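You operate a simulated robot arm through the tools that you are given. There is no shell and no other tool. Be economical: measure what you need, move in short steps, check, and stop when the job is done.

You are at the controls of a simulated robot arm. One attempt, no reset.

TASK
Set grind and feed by the purple card, then start mill and feed.
Fine: blue lever for grind, orange slide for feed.

The check looks at the end state, three seconds after you hand in, the way a careful person would. Anything else that was tipped, shoved, dropped, spilled or broken makes it a failure.

THE ROBOT
A 6-joint arm with a two-finger parallel gripper on a trunk, on a base that drives. Base frame: it is fixed to the floor where the robot stands at the start and does not move with it; the origin is under the middle of the robot, x ahead of it, y to its left, z up. Lengths are in mm, angles in rad, forces in N, time in s.
With the tool pointing down near the work surface it reaches from about 100 to 580 mm from the robot's upright axis, wherever it stands. Its first joint turns from -2.897 to 2.897 rad. Places, roughly: blue button [1000, -400, 1100]; blue lever [400, 0, 1300]; green button [900, -400, 1200]; green lever [1200, -400, 700]; green wheel [500, 700, 1000]; lower door wheel [600, 0, 800]; lower latch [600, 600, 700]; orange cap [1100, -300, 900]; orange slide [800, 0, 1300]; purple card [-250, 1250, 500]; teal cap [100, 900, 1100]; upper door wheel [600, 0, 1000]; upper latch [600, 600, 1100]; yellow cap [0, 800, 900]; yellow lever [1000, -200, 500]. Payload 4.1 kg.
Tool frame: the origin (TCP) lies between the finger pads and is the grasp point; the fingertips stand 23 mm ahead of it; z points along the fingers, y is the line along which they close. Largest opening 94 mm; finger width 38, thickness 10; the body of the gripper, 54 by 96 mm, starts 39 mm behind the TCP.
Orientation is told as [roll, pitch, yaw] about the base's x, y, z axes, in that order, counted from this pose: with the fingers straight down and closing along the base's y, the tool's x points along the base's -x, its y along +y and its z along -z.

THE INTERFACE
- The arm moves only by the tool send_rows. Its argument "steps" is a list of rows, each a list of 7 numbers: the shift along the tool's x, y, z in mm, then the turn, a rotation vector about the tool's x, y, z in rad, then the finger opening in mm, from 0 to 94. In form: [[tx, ty, tz, rx, ry, rz, grip], ...]. A call has 1 to 8 rows; each row is the pose to reach, as a shift and turn from the pose commanded when the call began, along the tool's axes at that moment. Each row takes 0.2 s and may step no farther than 50 mm and 0.15 rad from the row before; otherwise, or with a gripper value out of range, the whole call is refused. Where a pose cannot be reached the arm comes as near as it can. A force on the tool above 60 N (or 10 N above the force at the start of the call, whichever is more), or a blocked arm, ends the call early, and 0.2 s more pass. The fingers move at their own pace (about 45 mm/s each) and stop on an object; they squeeze with about 39 N. The grip force told is the motor's: it shows also when the fingers shut on nothing. Time passes only in rows, and 0.2 s behind the last, so rows that repeat a pose let the fingers close. It gives the time, the measured TCP pose, the force on the tool (base axes), the opening and the grip force at its end, in the units of the frame above (readings bear some noise), with the torque about the TCP (base axes, N m) and any sound that the robot's microphone picked up.
- Cameras (640 x 400 px; columns grow to the right, rows downward): "scene" is now at [14.6, 123.4, 1550.8]; the picture's right is [-0.52, -0.86, 0.00], its down [-0.49, 0.29, -0.82] and it looks along [0.71, -0.42, -0.57] (base axes); focal length 262 px, centre (320, 200). "wrist" rides on the gripper at [86, 16, -75] in the tool frame; the picture's right is [-0.18, 0.98, 0.00], its down [-0.58, -0.11, -0.81] and it looks along [-0.79, -0.15, 0.59] (tool axes); focal length 243 px, centre (320, 200). There is no depth. A picture from a camera that has moved, and an enlarged one, comes with that camera's place and axes in the base frame and with its lens.
- snapshot(camera): a new picture of that camera. It takes no simulated time.
- lift_body(by): slides the trunk up (or, below 0, down) by that many mm; the arm and the scene camera ride with it, the base frame stays. It gives what a move gives, with no picture.
- base_move(legs): drives the robot by 1 to 6 legs, each [ahead, turn to the left] in mm and rad, along the robot's own axes; the way and the turn of a leg run together, so that a leg with both is an arc; at most 1500 mm and 3.142 rad a leg. The arm and the cameras ride along, it lands a little off, and it stops where it bumps. It gives what a move gives.
- pan_tilt(pan, tilt): turns the head with the scene camera to pan (to the left, within 2.705 rad either way) and tilt (down, from -0.506 to 1.204), counted from straight ahead of the robot. It gives what a move gives.
- inspect(camera, box): a new picture of the part [left, top, right, bottom] of that camera's present view, enlarged. It takes no simulated time.
- close_job(): hands the job in; it is judged then, once.

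Work in short steps. Places have to be worked out from the pictures, the camera data and where the tool is seen: move nearer, look again, correct. Check each grasp and each placing, and mend what went wrong. You have 120 turns and 90 pictures in all, those below and enlarged ones among them. Open the gripper and draw the arm clear of the work before you hand the job in, unless the task says otherwise; then end with one line.

The tools are called after ">>>" as name(argument=value, ...) on one line, values as JSON. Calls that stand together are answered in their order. send_rows: Moves the arm, as the interface text tells. Its arguments: {"type":"object","properties":{"steps":{"type":"array"}},"required":["steps"]} The other tools are called the same way: lift_body (by) slides the trunk up or down; base_move (legs) drives the base; pan_tilt (pan, tilt) turns the head that bears the scene camera; snapshot (camera) takes a picture; inspect (camera, box) takes an enlarged picture of a part of a camera's view; close_job () hands the job in.

At the start:

```text
t: 0.0
tool_pos: [393.8, -289.2, 1000.0]
ee_rot: [0.0, 0.0, 0.0]
force: [-0.3, -0.2, 0.0]
torque: [0.0, -0.03, 0.01]
opening: 93.8
grip_force: 0.1
trunk travel left (down, up): [-500.0, 90.0]
robot x, y, heading: [0.2, 0.8, -0.0]
head pan, tilt: [-0.541, 0.602]
```

scene: 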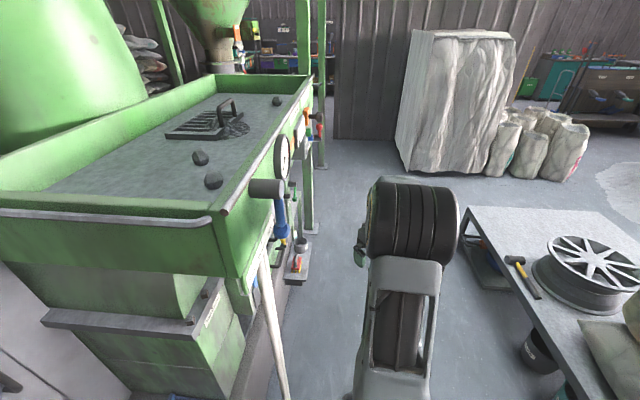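
wrist: 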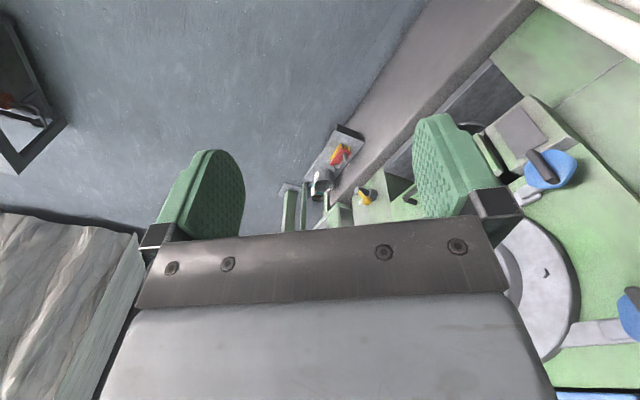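

The picture shows a green machine on the left/ahead. I look around with the head first, towards the purple card at the left rear.

>>> pan_tilt(pan=1.75, tilt=0.6)

>>> snapshot(camera="scene")

>>> pan_tilt(pan=0.4, tilt=0.5)

>>> snapshot(camera="scene")

```text
t: 2.1
tool_pos: [395.5, -288.6, 999.5]
ee_rot: [0.001, 0.001, -0.001]
force: [-0.4, -0.9, -0.3]
torque: [0.02, -0.01, -0.02]
opening: 94.1
grip_force: 0.1
trunk travel left (down, up): [-500.0, 90.0]
robot x, y, heading: [2.6, -3.9, -0.004]
head pan, tilt: [1.751, 0.6]
```

```text
87 pictures are left
camera scene: at [-76.9, 255.9, 1550.9], right [0.98, 0.18, 0.0], down [0.1, -0.56, -0.83], along [-0.15, 0.81, -0.56], focal length 262 px, centre (320, 200)
```

scene: 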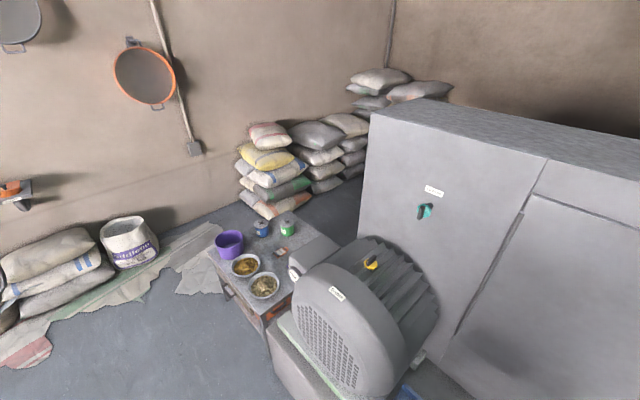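

```text
t: 3.6
tool_pos: [395.3, -288.9, 1000.9]
ee_rot: [0.0, 0.0, 0.001]
force: [-1.0, 0.5, 0.1]
torque: [-0.04, -0.01, -0.03]
opening: 94.1
grip_force: 0.0
trunk travel left (down, up): [-500.0, 90.0]
robot x, y, heading: [0.6, -0.2, 0.005]
head pan, tilt: [0.4, 0.499]
```

```text
86 pictures are left
camera scene: at [22.7, 204.4, 1560.0], right [0.39, -0.92, 0.0], down [-0.44, -0.19, -0.88], along [0.81, 0.34, -0.48], focal length 262 px, centre (320, 200)
```

scene: 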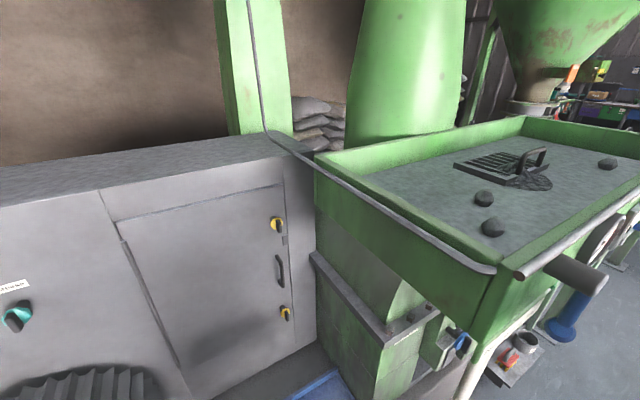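

The card should be near the small table with the purple cup; I pan back and zoom on the labels and the table.

>>> pan_tilt(pan=1.7, tilt=0.7)

>>> inspect(camera="scene", box=[200, 150, 360, 250])

>>> inspect(camera="scene", box=[320, 120, 480, 220])

>>> inspect(camera="scene", box=[280, 220, 440, 320])

```text
t: 5.1
tool_pos: [395.2, -288.8, 1000.8]
ee_rot: [0.0, -0.002, 0.002]
force: [0.2, -0.5, -0.4]
torque: [0.0, -0.02, -0.01]
opening: 93.9
grip_force: 0.0
trunk travel left (down, up): [-500.0, 90.0]
robot x, y, heading: [-0.8, 0.6, -0.003]
head pan, tilt: [1.7, 0.7]
```

```text
4.00 times, centred on (280, 200) of scene
camera zoom: at [-72.0, 253.2, 1542.3], right [0.99, 0.13, 0.0], down [0.08, -0.64, -0.77], along [-0.1, 0.76, -0.64], focal length 1050 px, centre (480, 200)
```

zoom: 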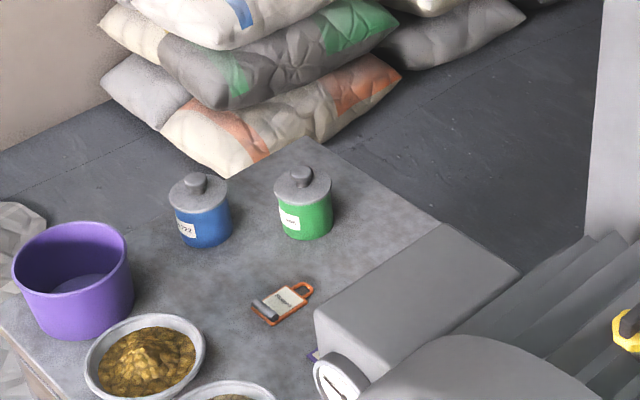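

```text
4.00 times, centred on (400, 170) of scene
camera zoom: at [-72.0, 253.2, 1542.3], right [0.99, 0.13, 0.0], down [0.08, -0.64, -0.77], along [-0.1, 0.76, -0.64], focal length 1050 px, centre (0, 320)
```

zoom: 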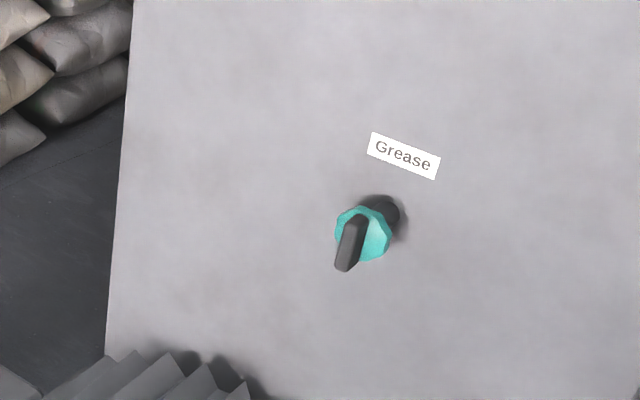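

```text
4.00 times, centred on (360, 270) of scene
camera zoom: at [-72.0, 253.2, 1542.3], right [0.99, 0.13, 0.0], down [0.08, -0.64, -0.77], along [-0.1, 0.76, -0.64], focal length 1050 px, centre (160, -80)
```

zoom: 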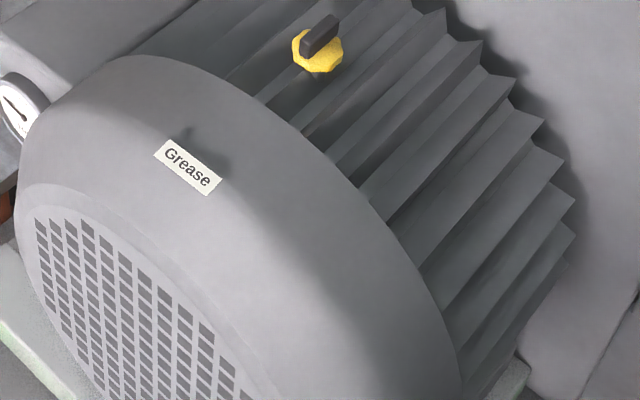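

A bit of purple shows behind the box on the table, so I must go round. First I look behind and to the right for free floor.

>>> pan_tilt(pan=2.65, tilt=0.6)

>>> snapshot(camera="scene")

>>> pan_tilt(pan=-2.0, tilt=0.6)

>>> snapshot(camera="scene")

```text
t: 6.3
tool_pos: [395.2, -288.4, 1000.1]
ee_rot: [0.0, 0.0, -0.001]
force: [0.0, 0.4, -0.2]
torque: [-0.01, 0.0, 0.02]
opening: 93.9
grip_force: 0.0
trunk travel left (down, up): [-500.0, 90.0]
robot x, y, heading: [0.8, 1.5, -0.001]
head pan, tilt: [2.649, 0.6]
```

```text
82 pictures are left
camera scene: at [-139.0, 210.8, 1550.9], right [0.47, 0.88, 0.0], down [0.5, -0.27, -0.83], along [-0.73, 0.39, -0.56], focal length 262 px, centre (320, 200)
```

scene: 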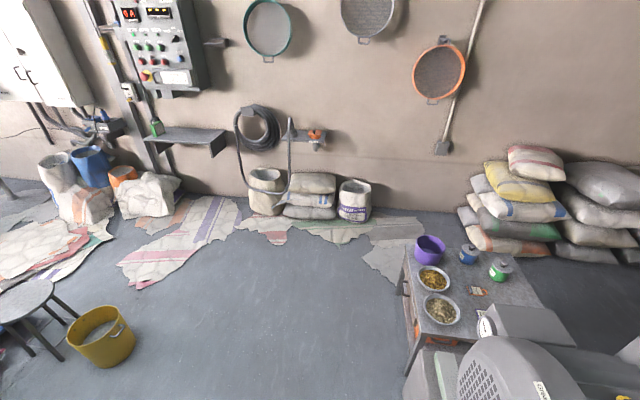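

```text
t: 10.0
tool_pos: [394.8, -288.5, 999.9]
ee_rot: [-0.001, -0.001, 0.0]
force: [0.2, 0.6, 0.4]
torque: [0.03, -0.03, -0.01]
opening: 94.2
grip_force: 0.1
trunk travel left (down, up): [-500.0, 90.0]
robot x, y, heading: [-1.2, 1.7, -0.003]
head pan, tilt: [-2.0, 0.6]
```

```text
81 pictures are left
camera scene: at [-97.9, 88.6, 1550.9], right [-0.91, 0.42, 0.0], down [0.23, 0.51, -0.83], along [-0.34, -0.75, -0.56], focal length 262 px, centre (320, 200)
```

scene: 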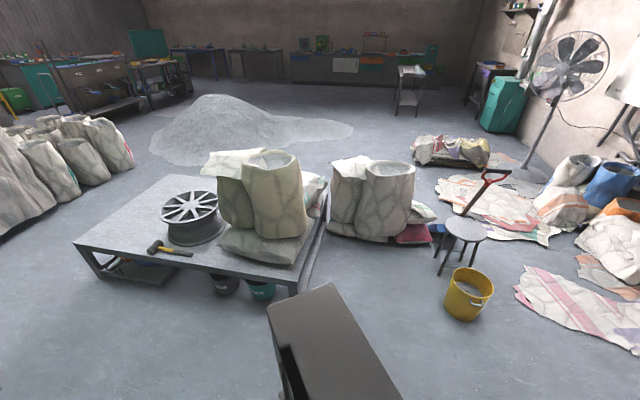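

Floor behind is free for ~900 mm. I back off 650 mm and look at the table from there.

>>> base_move(legs=[[-650, 0]])

>>> pan_tilt(pan=1.1, tilt=0.7)

>>> snapshot(camera="scene")

```text
t: 13.7
tool_pos: [-267.3, -289.3, 999.9]
ee_rot: [-0.001, -0.002, -0.005]
force: [0.6, -0.3, 0.0]
torque: [-0.01, -0.02, 0.03]
opening: 93.9
grip_force: 0.0
trunk travel left (down, up): [-500.0, 90.0]
robot x, y, heading: [-660.3, 1.0, -0.005]
head pan, tilt: [-2.0, 0.6]
```

```text
t: 16.4
tool_pos: [-268.3, -288.8, 999.9]
ee_rot: [0.0, 0.003, -0.007]
force: [0.2, -0.8, -0.7]
torque: [0.0, 0.0, -0.01]
opening: 94.1
grip_force: 0.0
trunk travel left (down, up): [-500.0, 90.0]
robot x, y, heading: [-664.0, -1.1, -0.007]
head pan, tilt: [1.1, 0.7]
```

```text
80 pictures are left
camera scene: at [-683.2, 246.5, 1542.3], right [0.89, -0.46, 0.0], down [-0.3, -0.57, -0.76], along [0.35, 0.68, -0.64], focal length 262 px, centre (320, 200)
```

scene: 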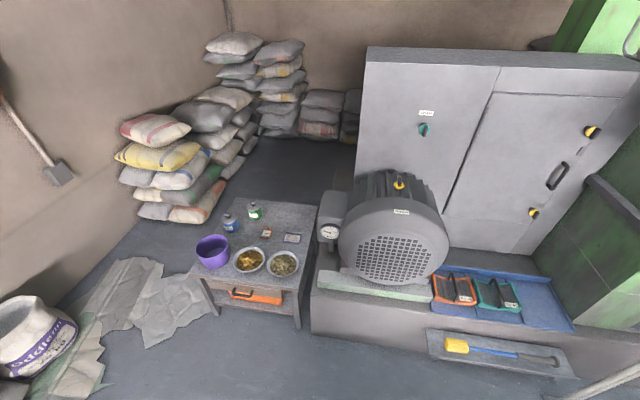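

The purple card now shows on the table near (292,238). I zoom on it and neighbours.

>>> inspect(camera="scene", box=[276, 228, 308, 248])

>>> inspect(camera="scene", box=[424, 260, 552, 340])

```text
16.00 times, centred on (292, 238) of scene
camera zoom: at [-683.2, 246.5, 1542.3], right [0.89, -0.46, 0.0], down [-0.3, -0.57, -0.76], along [0.35, 0.68, -0.64], focal length 4200 px, centre (768, -408)
```

zoom: 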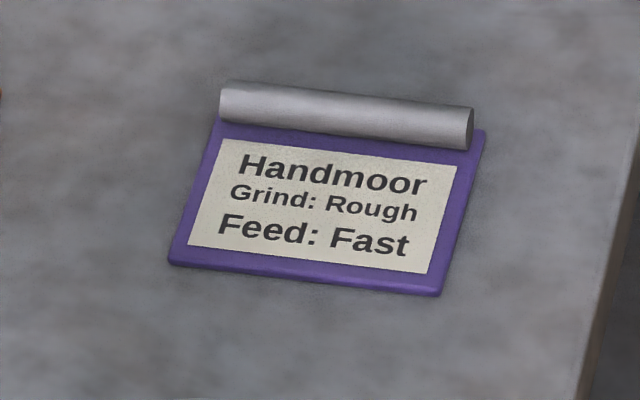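

```text
5.00 times, centred on (488, 300) of scene
camera zoom: at [-683.2, 246.5, 1542.3], right [0.89, -0.46, 0.0], down [-0.3, -0.57, -0.76], along [0.35, 0.68, -0.64], focal length 1312 px, centre (-520, -300)
```

zoom: 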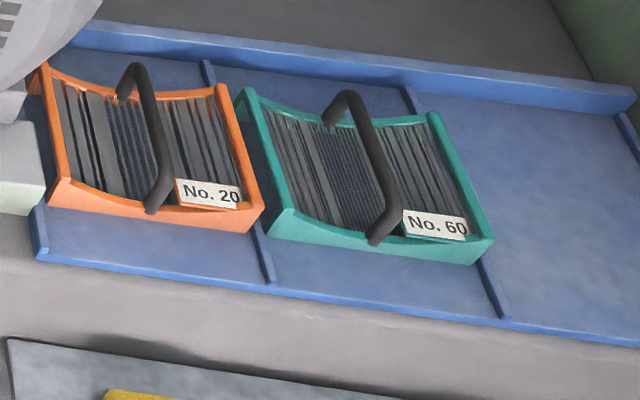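

The card says Grind: Rough, Feed: Fast. I drive back to the start spot and study the controls on the machine's long side.

>>> base_move(legs=[[500, -0.25], [200, 0]])

>>> pan_tilt(pan=0.1, tilt=0.3)

>>> snapshot(camera="scene")

```text
t: 20.5
tool_pos: [333.0, -499.0, 1000.6]
ee_rot: [0.0, 0.0, -0.267]
force: [-0.1, -0.1, 0.3]
torque: [0.01, 0.01, -0.01]
opening: 93.9
grip_force: 0.1
trunk travel left (down, up): [-500.0, 90.0]
robot x, y, heading: [27.1, -118.4, -0.264]
head pan, tilt: [1.1, 0.7]
```

```text
t: 21.8
tool_pos: [332.1, -497.8, 1000.4]
ee_rot: [0.0, 0.0, -0.268]
force: [0.0, 0.3, -0.6]
torque: [0.0, 0.01, -0.01]
opening: 93.9
grip_force: 0.1
trunk travel left (down, up): [-500.0, 90.0]
robot x, y, heading: [27.9, -114.3, -0.264]
head pan, tilt: [0.099, 0.3]
```

```text
77 pictures are left
camera scene: at [103.8, 47.2, 1578.4], right [-0.16, -0.99, 0.0], down [-0.29, 0.05, -0.96], along [0.94, -0.16, -0.3], focal length 262 px, centre (320, 200)
```

scene: 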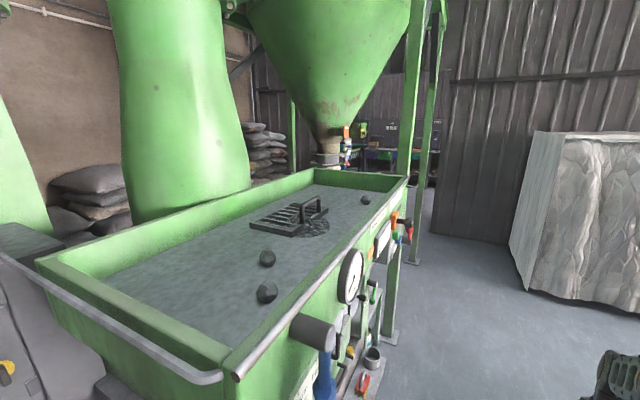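

The controls face the -y side. I turn right in place, then centre the arm ahead, so I can pass along the machine.

>>> base_move(legs=[[0, -0.5]])

>>> send_rows(steps=[[0, 50, 0, 0, 0, 0, 90], [0, 100, 0, 0, 0, 0, 60], [0, 150, 0, 0, 0, 0, 40], [0, 200, 0, 0, 0, 0, 20], [0, 250, 0, 0, 0, 0, 0], [0, 280, 0, 0, 0, 0, 0]])

>>> base_move(legs=[[450, 0], [200, 0.75]])

>>> pan_tilt(pan=1.1, tilt=0.4)

>>> snapshot(camera="scene")

```text
t: 23.6
tool_pos: [116.4, -597.5, 1000.7]
ee_rot: [0.0, 0.001, -0.756]
force: [0.8, 0.2, -0.9]
torque: [0.01, -0.02, 0.02]
opening: 93.9
grip_force: 0.1
trunk travel left (down, up): [-500.0, 90.0]
robot x, y, heading: [27.1, -116.3, -0.752]
head pan, tilt: [0.099, 0.3]
```

```text
t: 25.0
tool_pos: [310.7, -394.4, 1000.3]
ee_rot: [-0.001, 0.001, -0.758]
force: [-0.2, 0.0, 0.4]
torque: [-0.05, -0.01, -0.04]
opening: 0.0
grip_force: 14.6
trunk travel left (down, up): [-500.0, 90.0]
robot x, y, heading: [27.2, -116.4, -0.752]
head pan, tilt: [0.099, 0.3]
```

```text
t: 29.7
tool_pos: [935.1, -508.3, 999.8]
ee_rot: [-0.001, -0.001, -0.001]
force: [-0.7, 0.2, -0.3]
torque: [0.01, 0.0, 0.0]
opening: 0.0
grip_force: 39.2
trunk travel left (down, up): [-500.0, 90.0]
robot x, y, heading: [538.1, -498.0, -0.004]
head pan, tilt: [0.099, 0.3]
```

```text
t: 31.0
tool_pos: [935.5, -508.0, 1000.4]
ee_rot: [0.0, 0.0, -0.002]
force: [0.0, 0.6, 0.6]
torque: [0.01, -0.03, -0.05]
opening: 0.1
grip_force: 39.1
trunk travel left (down, up): [-500.0, 90.0]
robot x, y, heading: [539.9, -495.6, -0.002]
head pan, tilt: [1.1, 0.4]
```

```text
76 pictures are left
camera scene: at [519.8, -247.7, 1569.1], right [0.89, -0.46, 0.0], down [-0.18, -0.35, -0.92], along [0.42, 0.82, -0.39], focal length 262 px, centre (320, 200)
```

scene: 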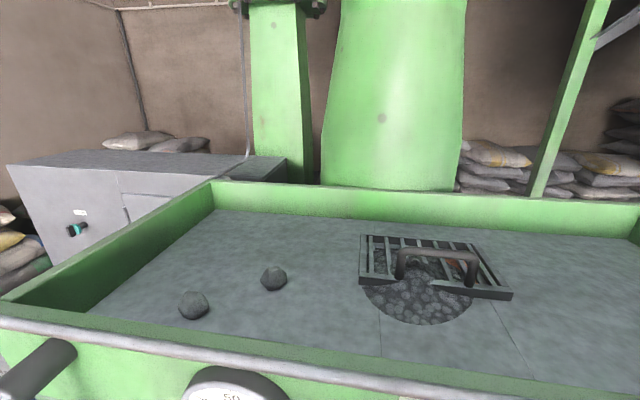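

I'm in front of the trough side; tilt down to see its face.

>>> pan_tilt(pan=1.4, tilt=1.1)

>>> snapshot(camera="scene")

>>> pan_tilt(pan=0.5, tilt=0.8)

>>> snapshot(camera="scene")

```text
t: 32.0
tool_pos: [935.0, -508.1, 1001.6]
ee_rot: [0.0, 0.0, -0.003]
force: [0.5, -0.1, 0.8]
torque: [0.01, 0.0, 0.02]
opening: 0.0
grip_force: 38.8
trunk travel left (down, up): [-500.0, 90.0]
robot x, y, heading: [542.1, -500.2, 0.0]
head pan, tilt: [1.4, 1.1]
```

```text
75 pictures are left
camera scene: at [488.4, -268.0, 1512.3], right [0.99, -0.17, 0.0], down [-0.15, -0.88, -0.45], along [0.08, 0.45, -0.89], focal length 262 px, centre (320, 200)
```

scene: 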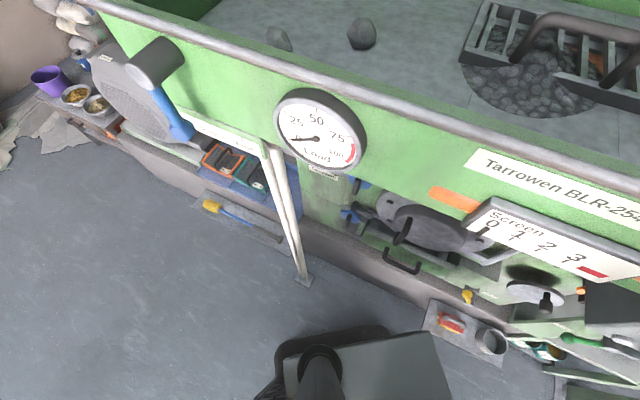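

```text
t: 33.2
tool_pos: [935.2, -509.0, 1000.2]
ee_rot: [0.001, 0.0, -0.002]
force: [-0.5, 0.5, 0.8]
torque: [-0.02, -0.04, 0.02]
opening: 0.1
grip_force: 38.9
trunk travel left (down, up): [-500.0, 90.0]
robot x, y, heading: [542.1, -499.3, 0.003]
head pan, tilt: [0.499, 0.799]
```

```text
74 pictures are left
camera scene: at [548.4, -291.6, 1534.0], right [0.48, -0.88, 0.0], down [-0.63, -0.34, -0.7], along [0.61, 0.33, -0.72], focal length 262 px, centre (320, 200)
```

scene: 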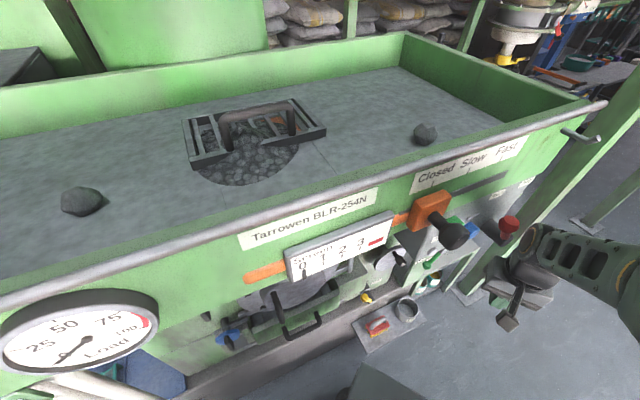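

The orange slide (Closed/Slow/Fast) is visible. I zoom on it, the button area, and the blue lever.

>>> inspect(camera="scene", box=[400, 130, 560, 230])

>>> inspect(camera="scene", box=[350, 200, 560, 331])

>>> pan_tilt(pan=2.0, tilt=0.9)

>>> snapshot(camera="scene")

```text
4.00 times, centred on (480, 180) of scene
camera zoom: at [548.4, -291.6, 1534.0], right [0.48, -0.88, 0.0], down [-0.63, -0.34, -0.7], along [0.61, 0.33, -0.72], focal length 1050 px, centre (-320, 280)
```

zoom: 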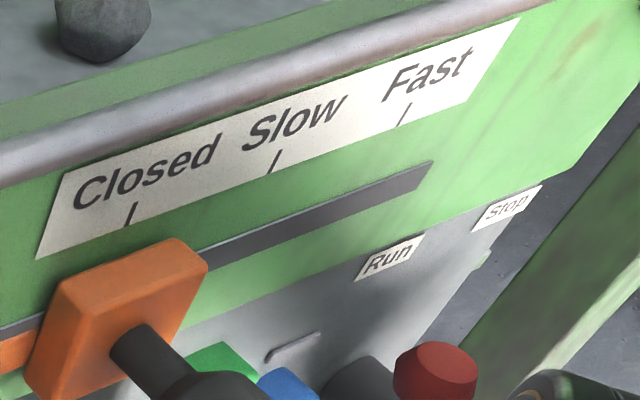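

```text
3.05 times, centred on (455, 266) of scene
camera zoom: at [548.4, -291.6, 1534.0], right [0.48, -0.88, 0.0], down [-0.63, -0.34, -0.7], along [0.61, 0.33, -0.72], focal length 800 px, centre (-91, 0)
```

zoom: 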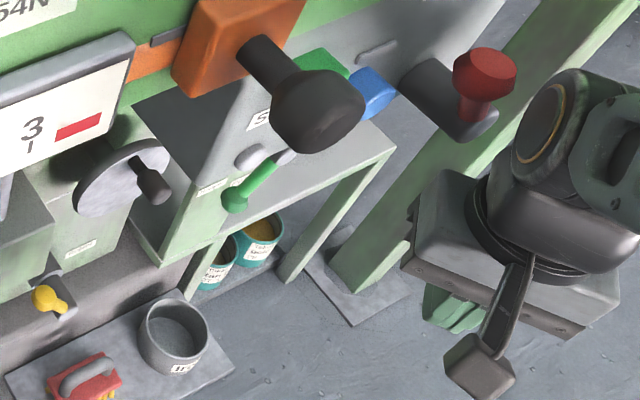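

```text
t: 34.9
tool_pos: [935.0, -509.0, 1000.1]
ee_rot: [0.0, 0.0, -0.002]
force: [-0.2, -0.4, -0.6]
torque: [-0.01, 0.04, 0.0]
opening: 0.3
grip_force: 39.2
trunk travel left (down, up): [-500.0, 90.0]
robot x, y, heading: [541.0, -500.0, 0.003]
head pan, tilt: [2.0, 0.901]
```

```text
71 pictures are left
camera scene: at [446.2, -261.6, 1526.1], right [0.91, 0.42, 0.0], down [0.33, -0.71, -0.62], along [-0.26, 0.56, -0.78], focal length 262 px, centre (320, 200)
```

scene: 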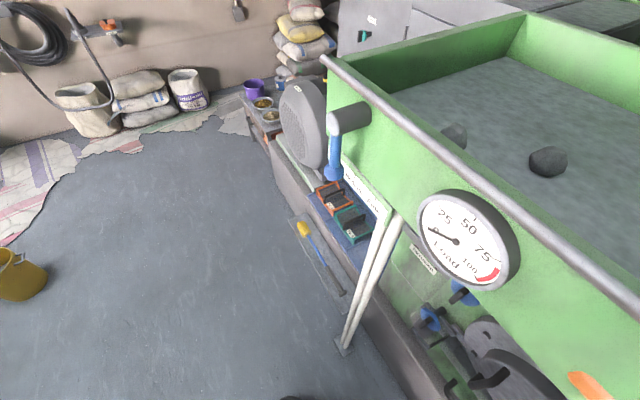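

I zoom on the blue lever and its label.

>>> inspect(camera="scene", box=[310, 90, 470, 190])

>>> inspect(camera="scene", box=[320, 140, 400, 220])

```text
4.00 times, centred on (390, 140) of scene
camera zoom: at [446.2, -261.6, 1526.1], right [0.91, 0.42, 0.0], down [0.33, -0.71, -0.62], along [-0.26, 0.56, -0.78], focal length 1050 px, centre (40, 440)
```

zoom: 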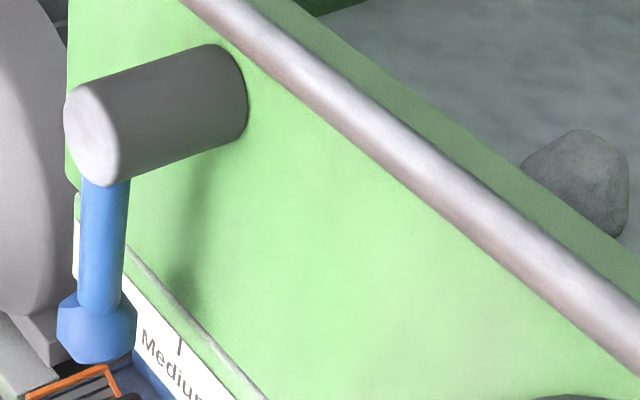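

```text
5.00 times, centred on (360, 180) of scene
camera zoom: at [446.2, -261.6, 1526.1], right [0.91, 0.42, 0.0], down [0.33, -0.71, -0.62], along [-0.26, 0.56, -0.78], focal length 1312 px, centre (120, 300)
```

zoom: 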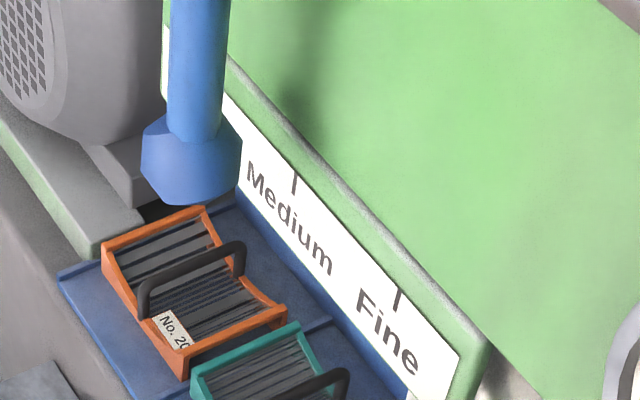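

Before turning I retract the arm towards the trunk, and look at the table clearance behind.

>>> send_rows(steps=[[45, 0, 0, 0, 0, 0, 0], [90, 0, 0, 0, 0, 0, 0], [135, 0, 0, 0, 0, 0, 0], [170, 0, 0, 0, 0, 0, 0]])

>>> pan_tilt(pan=-1.8, tilt=1.0)

>>> snapshot(camera="scene")

```text
t: 35.9
tool_pos: [809.8, -511.4, 1037.1]
ee_rot: [0.0, 0.0, -0.002]
force: [-0.3, 0.6, 0.1]
torque: [-0.02, -0.01, -0.01]
opening: 0.3
grip_force: 38.7
out of reach, approached as far as the arm can: row 3, 4
trunk travel left (down, up): [-500.0, 90.0]
robot x, y, heading: [541.4, -500.0, 0.001]
head pan, tilt: [2.0, 0.901]
```

```text
t: 39.0
tool_pos: [811.0, -511.4, 1035.9]
ee_rot: [-0.001, 0.0, -0.001]
force: [0.0, -0.2, -0.3]
torque: [0.02, 0.02, -0.03]
opening: 0.0
grip_force: 39.3
trunk travel left (down, up): [-500.0, 90.0]
robot x, y, heading: [534.7, -496.2, 0.004]
head pan, tilt: [-1.799, 1.0]
```

```text
68 pictures are left
camera scene: at [461.8, -398.1, 1518.9], right [-0.97, 0.23, 0.0], down [0.19, 0.82, -0.54], along [-0.12, -0.53, -0.84], focal length 262 px, centre (320, 200)
```

scene: 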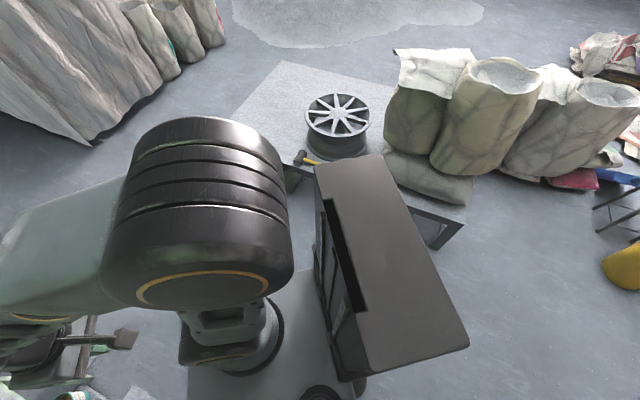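

Table is about 1.1 m off in -y, so I can turn: left 0.8, reverse 110, then on to face the machine (+y).

>>> base_move(legs=[[0, 0.8], [-150, 0], [0, 0.77]])

>>> pan_tilt(pan=0.2, tilt=0.9)

>>> snapshot(camera="scene")

```text
t: 44.5
tool_pos: [441.8, -338.1, 1036.9]
ee_rot: [0.0, 0.001, 1.577]
force: [0.3, -0.9, -0.3]
torque: [-0.01, 0.0, 0.0]
opening: 0.0
grip_force: 39.3
trunk travel left (down, up): [-500.0, 90.0]
robot x, y, heading: [431.6, -609.2, 1.578]
head pan, tilt: [-1.799, 1.0]
```

```text
t: 46.4
tool_pos: [443.0, -337.6, 1037.1]
ee_rot: [-0.001, 0.0, 1.578]
force: [-0.5, 0.2, 0.1]
torque: [0.0, -0.01, -0.01]
opening: 0.1
grip_force: 38.7
trunk travel left (down, up): [-500.0, 90.0]
robot x, y, heading: [431.7, -611.3, 1.58]
head pan, tilt: [0.201, 0.901]
```

```text
67 pictures are left
camera scene: at [250.7, -594.6, 1526.1], right [0.98, 0.21, 0.0], down [0.16, -0.77, -0.62], along [-0.13, 0.61, -0.78], focal length 262 px, centre (320, 200)
```

scene: 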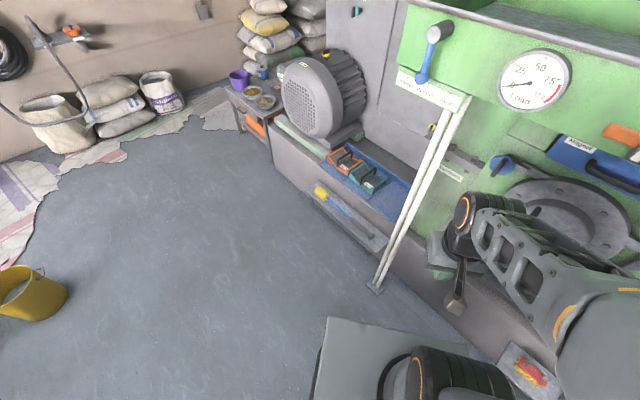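

Now facing the machine. Zoom on the blue lever and take a right-panned picture of the rest.

>>> inspect(camera="scene", box=[370, 10, 498, 120])

>>> pan_tilt(pan=-0.6, tilt=0.5)

>>> snapshot(camera="scene")

>>> inspect(camera="scene", box=[340, 160, 640, 360])

```text
3.64 times, centred on (434, 65) of scene
camera zoom: at [250.7, -594.6, 1526.1], right [0.98, 0.21, 0.0], down [0.16, -0.77, -0.62], along [-0.13, 0.61, -0.78], focal length 954 px, centre (-94, 691)
```

zoom: 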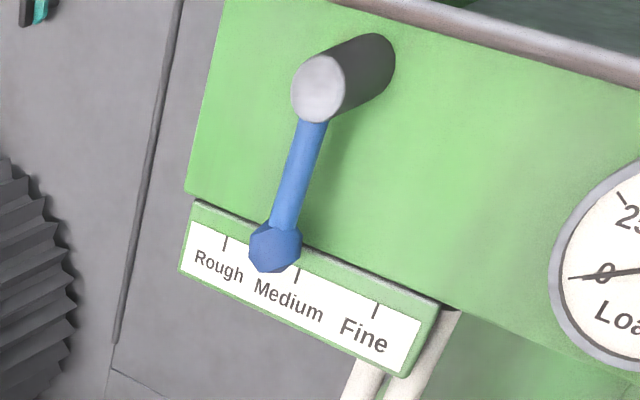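

```text
t: 47.6
tool_pos: [442.5, -337.3, 1036.8]
ee_rot: [-0.001, 0.0, 1.577]
force: [1.0, -0.2, -1.3]
torque: [0.02, 0.01, 0.0]
opening: 0.1
grip_force: 38.8
trunk travel left (down, up): [-500.0, 90.0]
robot x, y, heading: [432.8, -611.9, 1.583]
head pan, tilt: [-0.6, 0.499]
```

```text
65 pictures are left
camera scene: at [317.0, -593.0, 1560.0], right [0.83, -0.56, 0.0], down [-0.27, -0.4, -0.88], along [0.49, 0.73, -0.48], focal length 262 px, centre (320, 200)
```

scene: 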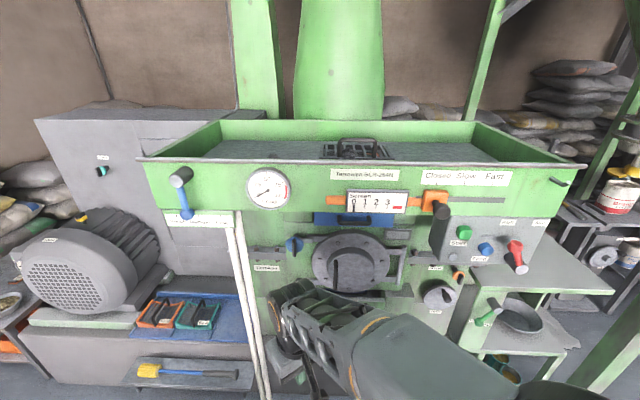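

```text
2.00 times, centred on (490, 260) of scene
camera zoom: at [317.0, -593.0, 1560.0], right [0.83, -0.56, 0.0], down [-0.27, -0.4, -0.88], along [0.49, 0.73, -0.48], focal length 525 px, centre (-20, 80)
```

zoom: 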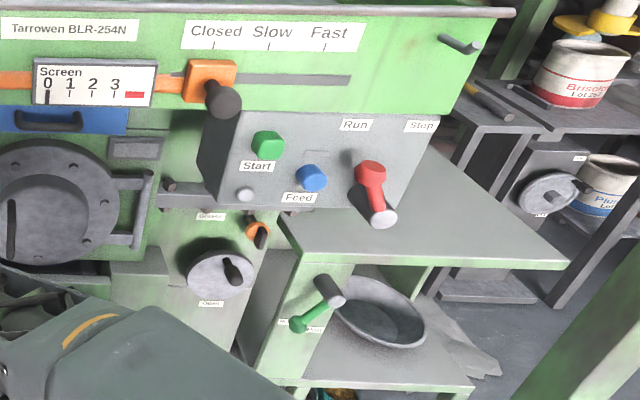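

Very informative view. I zoom closer on the panel and on the wheels/latches.

>>> inspect(camera="scene", box=[420, 205, 564, 295])

>>> inspect(camera="scene", box=[240, 180, 420, 300])

```text
4.44 times, centred on (492, 250) of scene
camera zoom: at [317.0, -593.0, 1560.0], right [0.83, -0.56, 0.0], down [-0.27, -0.4, -0.88], along [0.49, 0.73, -0.48], focal length 1167 px, centre (-444, -22)
```

zoom: 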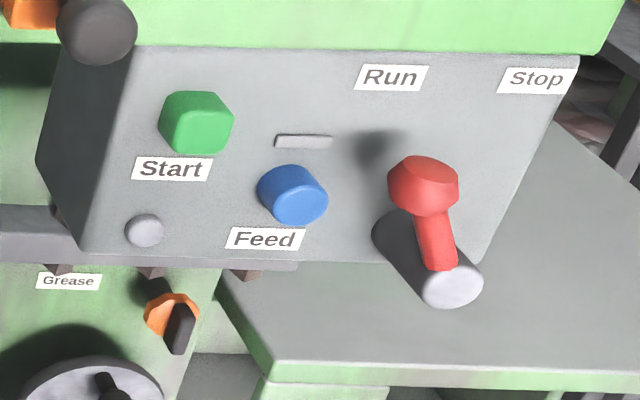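

```text
3.33 times, centred on (330, 240) of scene
camera zoom: at [317.0, -593.0, 1560.0], right [0.83, -0.56, 0.0], down [-0.27, -0.4, -0.88], along [0.49, 0.73, -0.48], focal length 875 px, centre (287, 67)
```

zoom: 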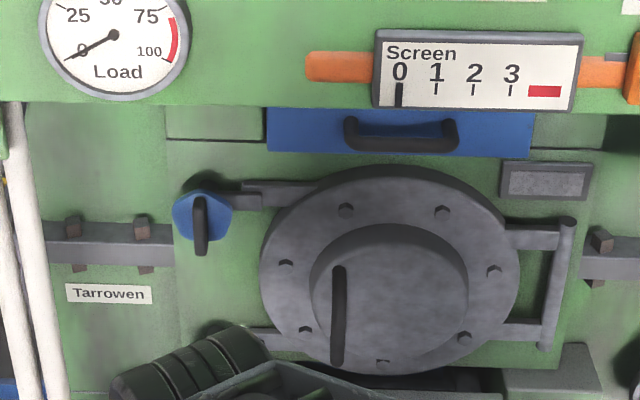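

Lever stands at Medium (straight down), slide at Closed, red lever at Run. Triangulation: the machine is yawed ≈ -0.61 rad; lever knob ≈ (349,-5,1249), slide knob ≈ (784,-344,1284), slide needs ≈122 mm to the right. I drive to a station before the blue lever, facing it squarely (heading ≈ 0.96).

>>> base_move(legs=[[0, 1.23], [430, 0], [0, -1.85]])

>>> pan_tilt(pan=-0.3, tilt=0.5)

>>> snapshot(camera="scene")

```text
t: 57.9
tool_pos: [210.4, -267.3, 1037.4]
ee_rot: [-0.001, 0.001, 0.879]
force: [-0.2, 0.2, -0.5]
torque: [0.03, -0.01, -0.01]
opening: 0.0
grip_force: 39.0
trunk travel left (down, up): [-500.0, 90.0]
robot x, y, heading: [26.9, -468.8, 0.885]
head pan, tilt: [-0.6, 0.499]
```

```text
t: 58.7
tool_pos: [208.9, -267.9, 1036.1]
ee_rot: [0.0, -0.001, 0.881]
force: [0.4, -0.1, 0.7]
torque: [0.0, 0.03, -0.03]
opening: 0.0
grip_force: 38.9
trunk travel left (down, up): [-500.0, 90.0]
robot x, y, heading: [30.8, -469.3, 0.882]
head pan, tilt: [-0.3, 0.499]
```

```text
61 pictures are left
camera scene: at [-63.4, -356.5, 1560.0], right [0.55, -0.84, 0.0], down [-0.4, -0.26, -0.88], along [0.73, 0.48, -0.48], focal length 262 px, centre (320, 200)
```

scene: 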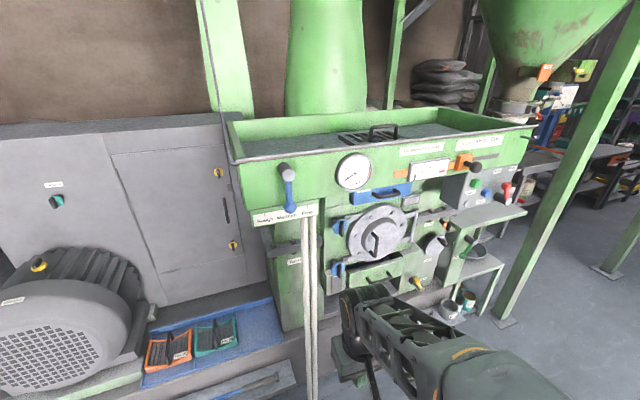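

The prediction of the knob matches this view. I swing the tool from pointing down to horizontal, raising it and moving a bit ahead.

>>> send_rows(steps=[[-15, 0, -15, 0, -0.14, 0, 20], [-30, 0, -30, 0, -0.28, 0, 40], [-45, 0, -50, 0, -0.42, 0, 60], [-60, 0, -70, 0, -0.56, 0, 70], [-75, 0, -90, 0, -0.7, 0, 70], [-90, 0, -110, 0, -0.84, 0, 70], [-100, 0, -130, 0, -0.98, 0, 70], [-110, 0, -150, 0, -1.12, 0, 70]])

```text
t: 60.5
tool_pos: [283.8, -179.3, 1185.5]
ee_rot: [0.0, -1.11, 0.879]
force: [0.3, 0.0, -0.6]
torque: [-0.03, 0.02, 0.02]
opening: 70.2
grip_force: 0.1
trunk travel left (down, up): [-500.0, 90.0]
robot x, y, heading: [25.3, -469.1, 0.883]
head pan, tilt: [-0.3, 0.499]
```

Continue to horizontal in place.

>>> send_rows(steps=[[0, 0, 0, 0, -0.14, 0, 70], [0, 0, 0, 0, -0.28, 0, 70], [0, 0, 0, 0, -0.42, 0, 70], [0, 0, 0, 0, -0.455, 0, 70]])

>>> snapshot(camera="wrist")

```text
t: 61.5
tool_pos: [326.2, -149.3, 1232.3]
ee_rot: [-2.215, -1.563, 3.101]
force: [-0.1, -0.6, -0.6]
torque: [0.01, 0.0, 0.0]
opening: 70.4
grip_force: 0.1
out of reach, approached as far as the arm can: row 1, 2, 3, 4
trunk travel left (down, up): [-500.0, 90.0]
robot x, y, heading: [27.7, -467.7, 0.876]
head pan, tilt: [-0.3, 0.499]
```

```text
60 pictures are left
camera wrist: at [267.4, -197.5, 1144.8], right [-0.76, 0.62, 0.18], down [-0.43, -0.69, 0.58], along [0.48, 0.37, 0.8], focal length 243 px, centre (320, 200)
```

wrist: 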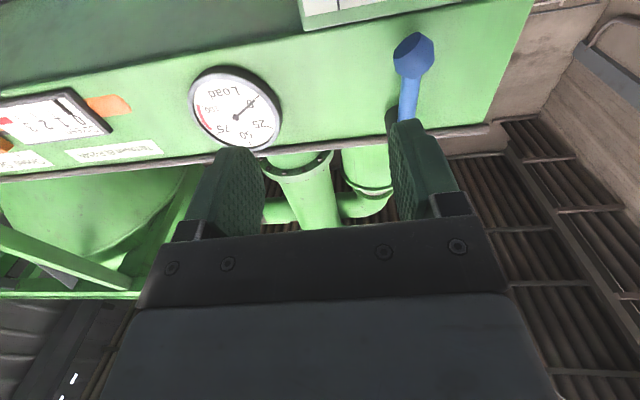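

Tool is horizontal. Knob should be 126 mm ahead, 73 mm left, 17 mm up in tool terms. I approach to ~50 mm short and check.

>>> send_rows(steps=[[-5, 37, 20, 0, 0, 0, 70], [-10, 60, 45, 0, 0, 0, 70], [-17, 73, 70, 0, 0, 0, 70], [-17, 73, 70, 0, 0, 0, 70]])

>>> snapshot(camera="wrist")

>>> inspect(camera="scene", box=[230, 150, 350, 225])

```text
t: 62.5
tool_pos: [363.5, -116.4, 1241.5]
ee_rot: [-3.05, -1.566, -2.348]
force: [0.9, 0.6, 0.2]
torque: [0.03, 0.0, 0.01]
opening: 70.0
grip_force: 0.0
out of reach, approached as far as the arm can: row 1, 2, 3, 4
trunk travel left (down, up): [-500.0, 90.0]
robot x, y, heading: [25.3, -470.6, 0.883]
head pan, tilt: [-0.3, 0.499]
```

```text
59 pictures are left
camera wrist: at [305.0, -163.6, 1155.0], right [-0.76, 0.62, 0.18], down [-0.43, -0.69, 0.58], along [0.49, 0.36, 0.79], focal length 243 px, centre (320, 200)
```

wrist: 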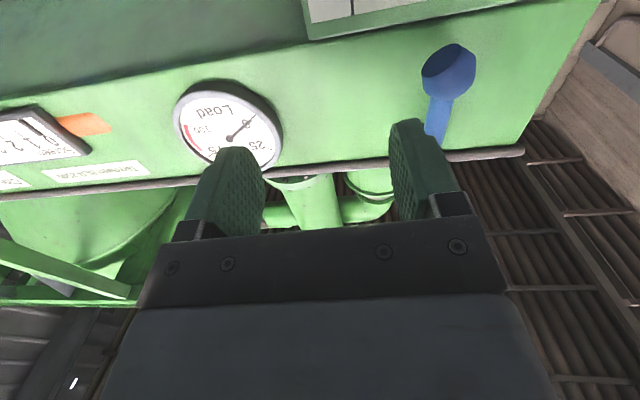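

```text
5.33 times, centred on (290, 188) of scene
camera zoom: at [-63.4, -356.4, 1560.0], right [0.55, -0.84, 0.0], down [-0.4, -0.26, -0.88], along [0.73, 0.48, -0.48], focal length 1400 px, centre (480, 267)
```

zoom: 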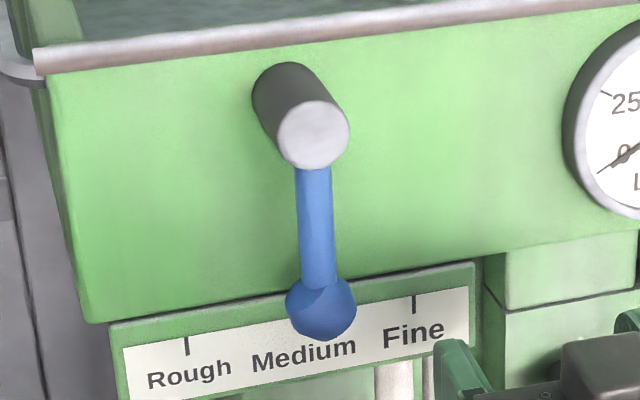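

The arm can't fold that close with a horizontal tool; I need a larger standoff. I relocate to about (-250,-330), facing the lever.

>>> base_move(legs=[[0, -1.353], [-310, 0], [0, 0.97]])

>>> pan_tilt(pan=0.0, tilt=0.5)

>>> snapshot(camera="scene")

```text
t: 70.4
tool_pos: [195.5, -128.2, 1241.9]
ee_rot: [-3.031, -1.569, -2.764]
force: [-0.2, 1.1, -0.3]
torque: [0.0, 0.0, 0.01]
opening: 70.0
grip_force: 0.0
trunk travel left (down, up): [-500.0, 90.0]
robot x, y, heading: [-252.2, -327.7, 0.478]
head pan, tilt: [-0.3, 0.499]
```

```text
t: 71.2
tool_pos: [195.6, -128.8, 1241.4]
ee_rot: [-3.018, -1.568, -2.779]
force: [-0.3, -0.5, -0.1]
torque: [0.02, 0.0, 0.0]
opening: 70.0
grip_force: 0.0
trunk travel left (down, up): [-500.0, 90.0]
robot x, y, heading: [-253.5, -319.1, 0.481]
head pan, tilt: [0.0, 0.499]
```

```text
57 pictures are left
camera scene: at [-301.3, -159.0, 1560.0], right [0.46, -0.89, 0.0], down [-0.42, -0.22, -0.88], along [0.78, 0.41, -0.48], focal length 262 px, centre (320, 200)
```

scene: 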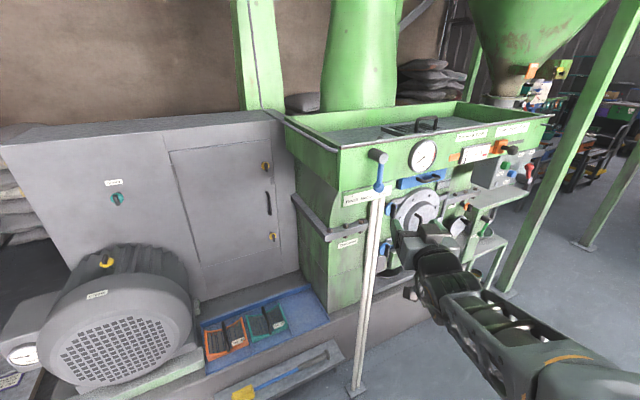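

Now with more standoff, I go to a pre-point 70 mm before the knob while yawing the tool to face the panel squarely.

>>> send_rows(steps=[[0, 2, 33, -0.12, 0, 0, 70], [-3, 4, 66, -0.24, 0, 0, 70], [-6, 5, 99, -0.36, 0, 0, 70], [-8, 6, 131, -0.48, 0, 0, 70], [-8, 6, 131, -0.48, 0, 0, 70]])

>>> snapshot(camera="wrist")

>>> inspect(camera="scene", box=[310, 120, 470, 220])

```text
t: 72.4
tool_pos: [309.7, -59.4, 1252.5]
ee_rot: [-2.615, -1.568, -2.701]
force: [1.7, 0.0, -1.1]
torque: [0.03, 0.0, 0.02]
opening: 69.8
grip_force: 0.2
trunk travel left (down, up): [-500.0, 90.0]
robot x, y, heading: [-250.3, -322.7, 0.487]
head pan, tilt: [0.0, 0.499]
```

```text
56 pictures are left
camera wrist: at [255.8, -112.5, 1165.6], right [-0.81, 0.56, 0.18], down [-0.37, -0.73, 0.58], along [0.46, 0.4, 0.79], focal length 243 px, centre (320, 200)
```

wrist: 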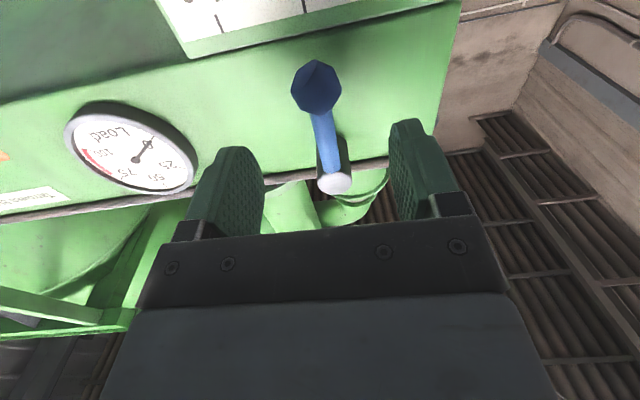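

```text
4.00 times, centred on (390, 170) of scene
camera zoom: at [-301.2, -159.0, 1560.0], right [0.46, -0.89, 0.0], down [-0.42, -0.22, -0.88], along [0.78, 0.41, -0.48], focal length 1050 px, centre (40, 320)
```

zoom: 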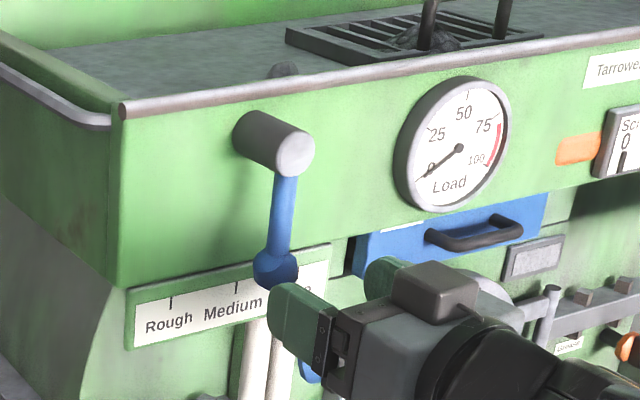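

Aligned with the knob. Advance 64 mm with fingers open, then close.

>>> send_rows(steps=[[2, 0, 25, 0, 0, 0, 70], [4, 0, 50, 0, 0, 0, 70], [5, 0, 64, 0, 0, 0, 70], [5, 0, 64, 0, 0, 0, 50], [5, 0, 64, 0, 0, 0, 20], [5, 0, 64, 0, 0, 0, 20]])

>>> snapshot(camera="wrist")

>>> inspect(camera="scene", box=[310, 120, 470, 220])

```text
t: 73.8
tool_pos: [344.6, -8.5, 1244.9]
ee_rot: [-2.853, -1.569, -2.464]
force: [2.3, 0.6, -0.4]
torque: [0.19, 0.03, -0.09]
opening: 31.5
grip_force: 36.6
trunk travel left (down, up): [-500.0, 90.0]
robot x, y, heading: [-250.9, -325.3, 0.483]
head pan, tilt: [0.0, 0.499]
```

```text
54 pictures are left
camera wrist: at [290.3, -60.3, 1158.9], right [-0.81, 0.56, 0.18], down [-0.37, -0.73, 0.58], along [0.46, 0.4, 0.79], focal length 243 px, centre (320, 200)
```

wrist: 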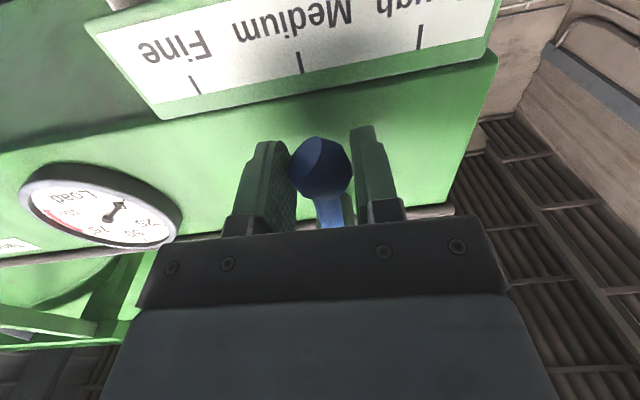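

```text
4.00 times, centred on (390, 170) of scene
camera zoom: at [-300.7, -158.9, 1560.0], right [0.46, -0.89, 0.0], down [-0.42, -0.22, -0.88], along [0.78, 0.41, -0.48], focal length 1050 px, centre (40, 320)
```

zoom: 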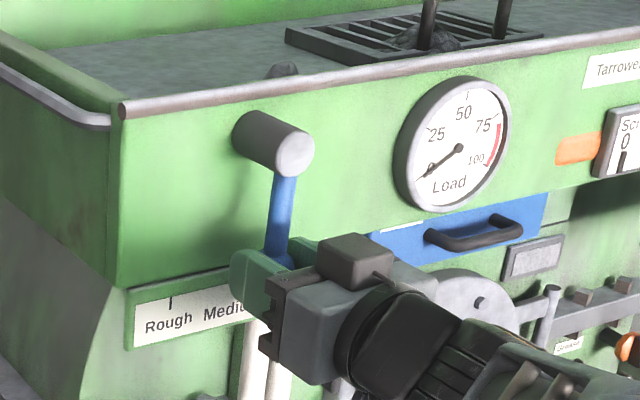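

Knob gripped (31.5 mm). Now I swing it left along its arc to about 0.44 rad (Rough).

>>> send_rows(steps=[[-0.5, 9.9, 0, 0, 0, 0.11, 20], [-2.2, 19.6, 0, 0, 0, 0.22, 20], [-4.9, 29.2, 0, 0, 0, 0.33, 20], [-8.6, 38.3, 0, 0, 0, 0.44, 20], [-8.6, 38.3, 0, 0, 0, 0.44, 20]])

>>> snapshot(camera="wrist")

>>> inspect(camera="scene", box=[310, 120, 470, 220])

```text
t: 75.0
tool_pos: [314.4, 12.9, 1254.9]
ee_rot: [1.586, -1.133, -0.617]
force: [26.6, 10.3, 24.7]
torque: [0.24, -0.07, -0.05]
opening: 31.5
grip_force: 44.9
trunk travel left (down, up): [-500.0, 90.0]
robot x, y, heading: [-252.7, -321.9, 0.479]
head pan, tilt: [0.0, 0.499]
```

```text
52 pictures are left
camera wrist: at [232.0, -18.5, 1182.6], right [-0.67, 0.46, 0.58], down [-0.18, -0.86, 0.47], along [0.72, 0.22, 0.66], focal length 243 px, centre (320, 200)
```

wrist: 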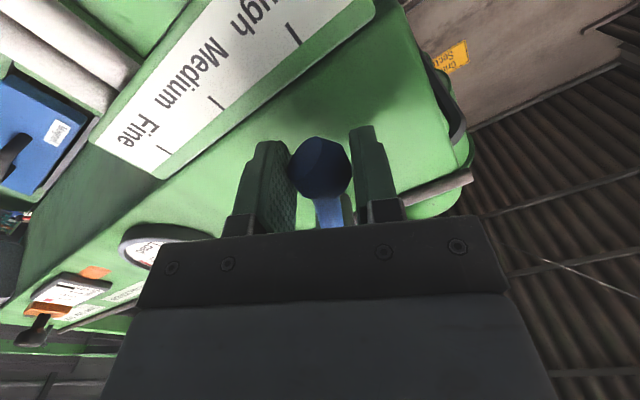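

```text
4.00 times, centred on (390, 170) of scene
camera zoom: at [-298.5, -158.2, 1560.3], right [0.46, -0.89, 0.0], down [-0.43, -0.22, -0.88], along [0.78, 0.41, -0.48], focal length 1050 px, centre (40, 320)
```

zoom: 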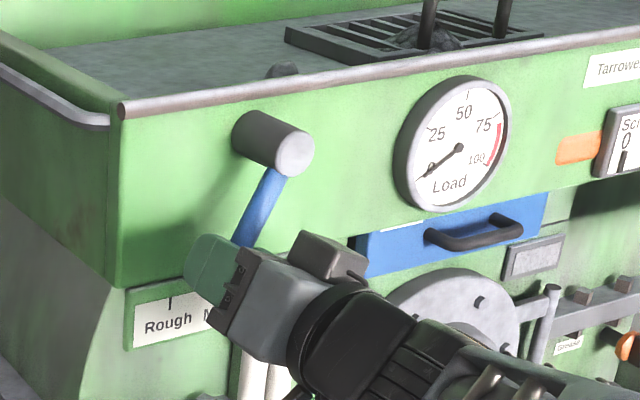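

Lever swung left. I release and back off along the tool axis to see where it stays.

>>> send_rows(steps=[[0, 0, 0, 0, 0, 0, 50], [0, 0, 0, 0, 0, 0, 70], [0, 0, -30, 0, 0, 0, 70], [0, 0, -75, 0, 0, 0, 70]])

>>> inspect(camera="scene", box=[310, 120, 470, 220])

>>> snapshot(camera="wrist")

```text
t: 76.0
tool_pos: [268.8, -49.9, 1256.2]
ee_rot: [1.575, -1.132, -0.607]
force: [-0.1, 0.5, 0.2]
torque: [0.02, -0.04, 0.01]
opening: 70.0
grip_force: 0.1
trunk travel left (down, up): [-500.0, 90.0]
robot x, y, heading: [-248.0, -322.7, 0.482]
head pan, tilt: [0.0, 0.499]
```

```text
4.00 times, centred on (390, 170) of scene
camera zoom: at [-301.7, -159.3, 1560.0], right [0.46, -0.89, 0.0], down [-0.42, -0.22, -0.88], along [0.78, 0.41, -0.48], focal length 1050 px, centre (40, 320)
```

zoom: 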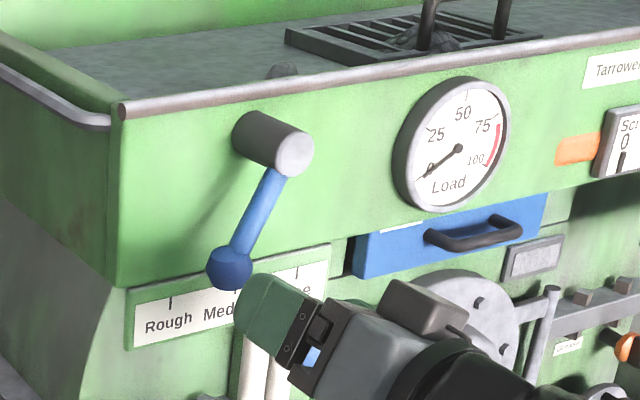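

```text
49 pictures are left
camera wrist: at [185.7, -82.5, 1184.2], right [-0.67, 0.46, 0.58], down [-0.17, -0.86, 0.48], along [0.72, 0.22, 0.66], focal length 243 px, centre (320, 200)
```

wrist: 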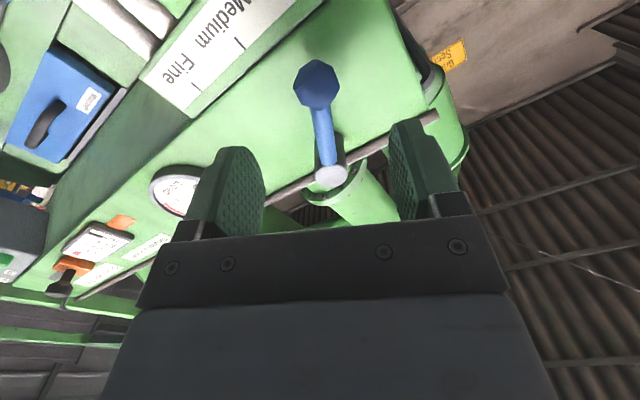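

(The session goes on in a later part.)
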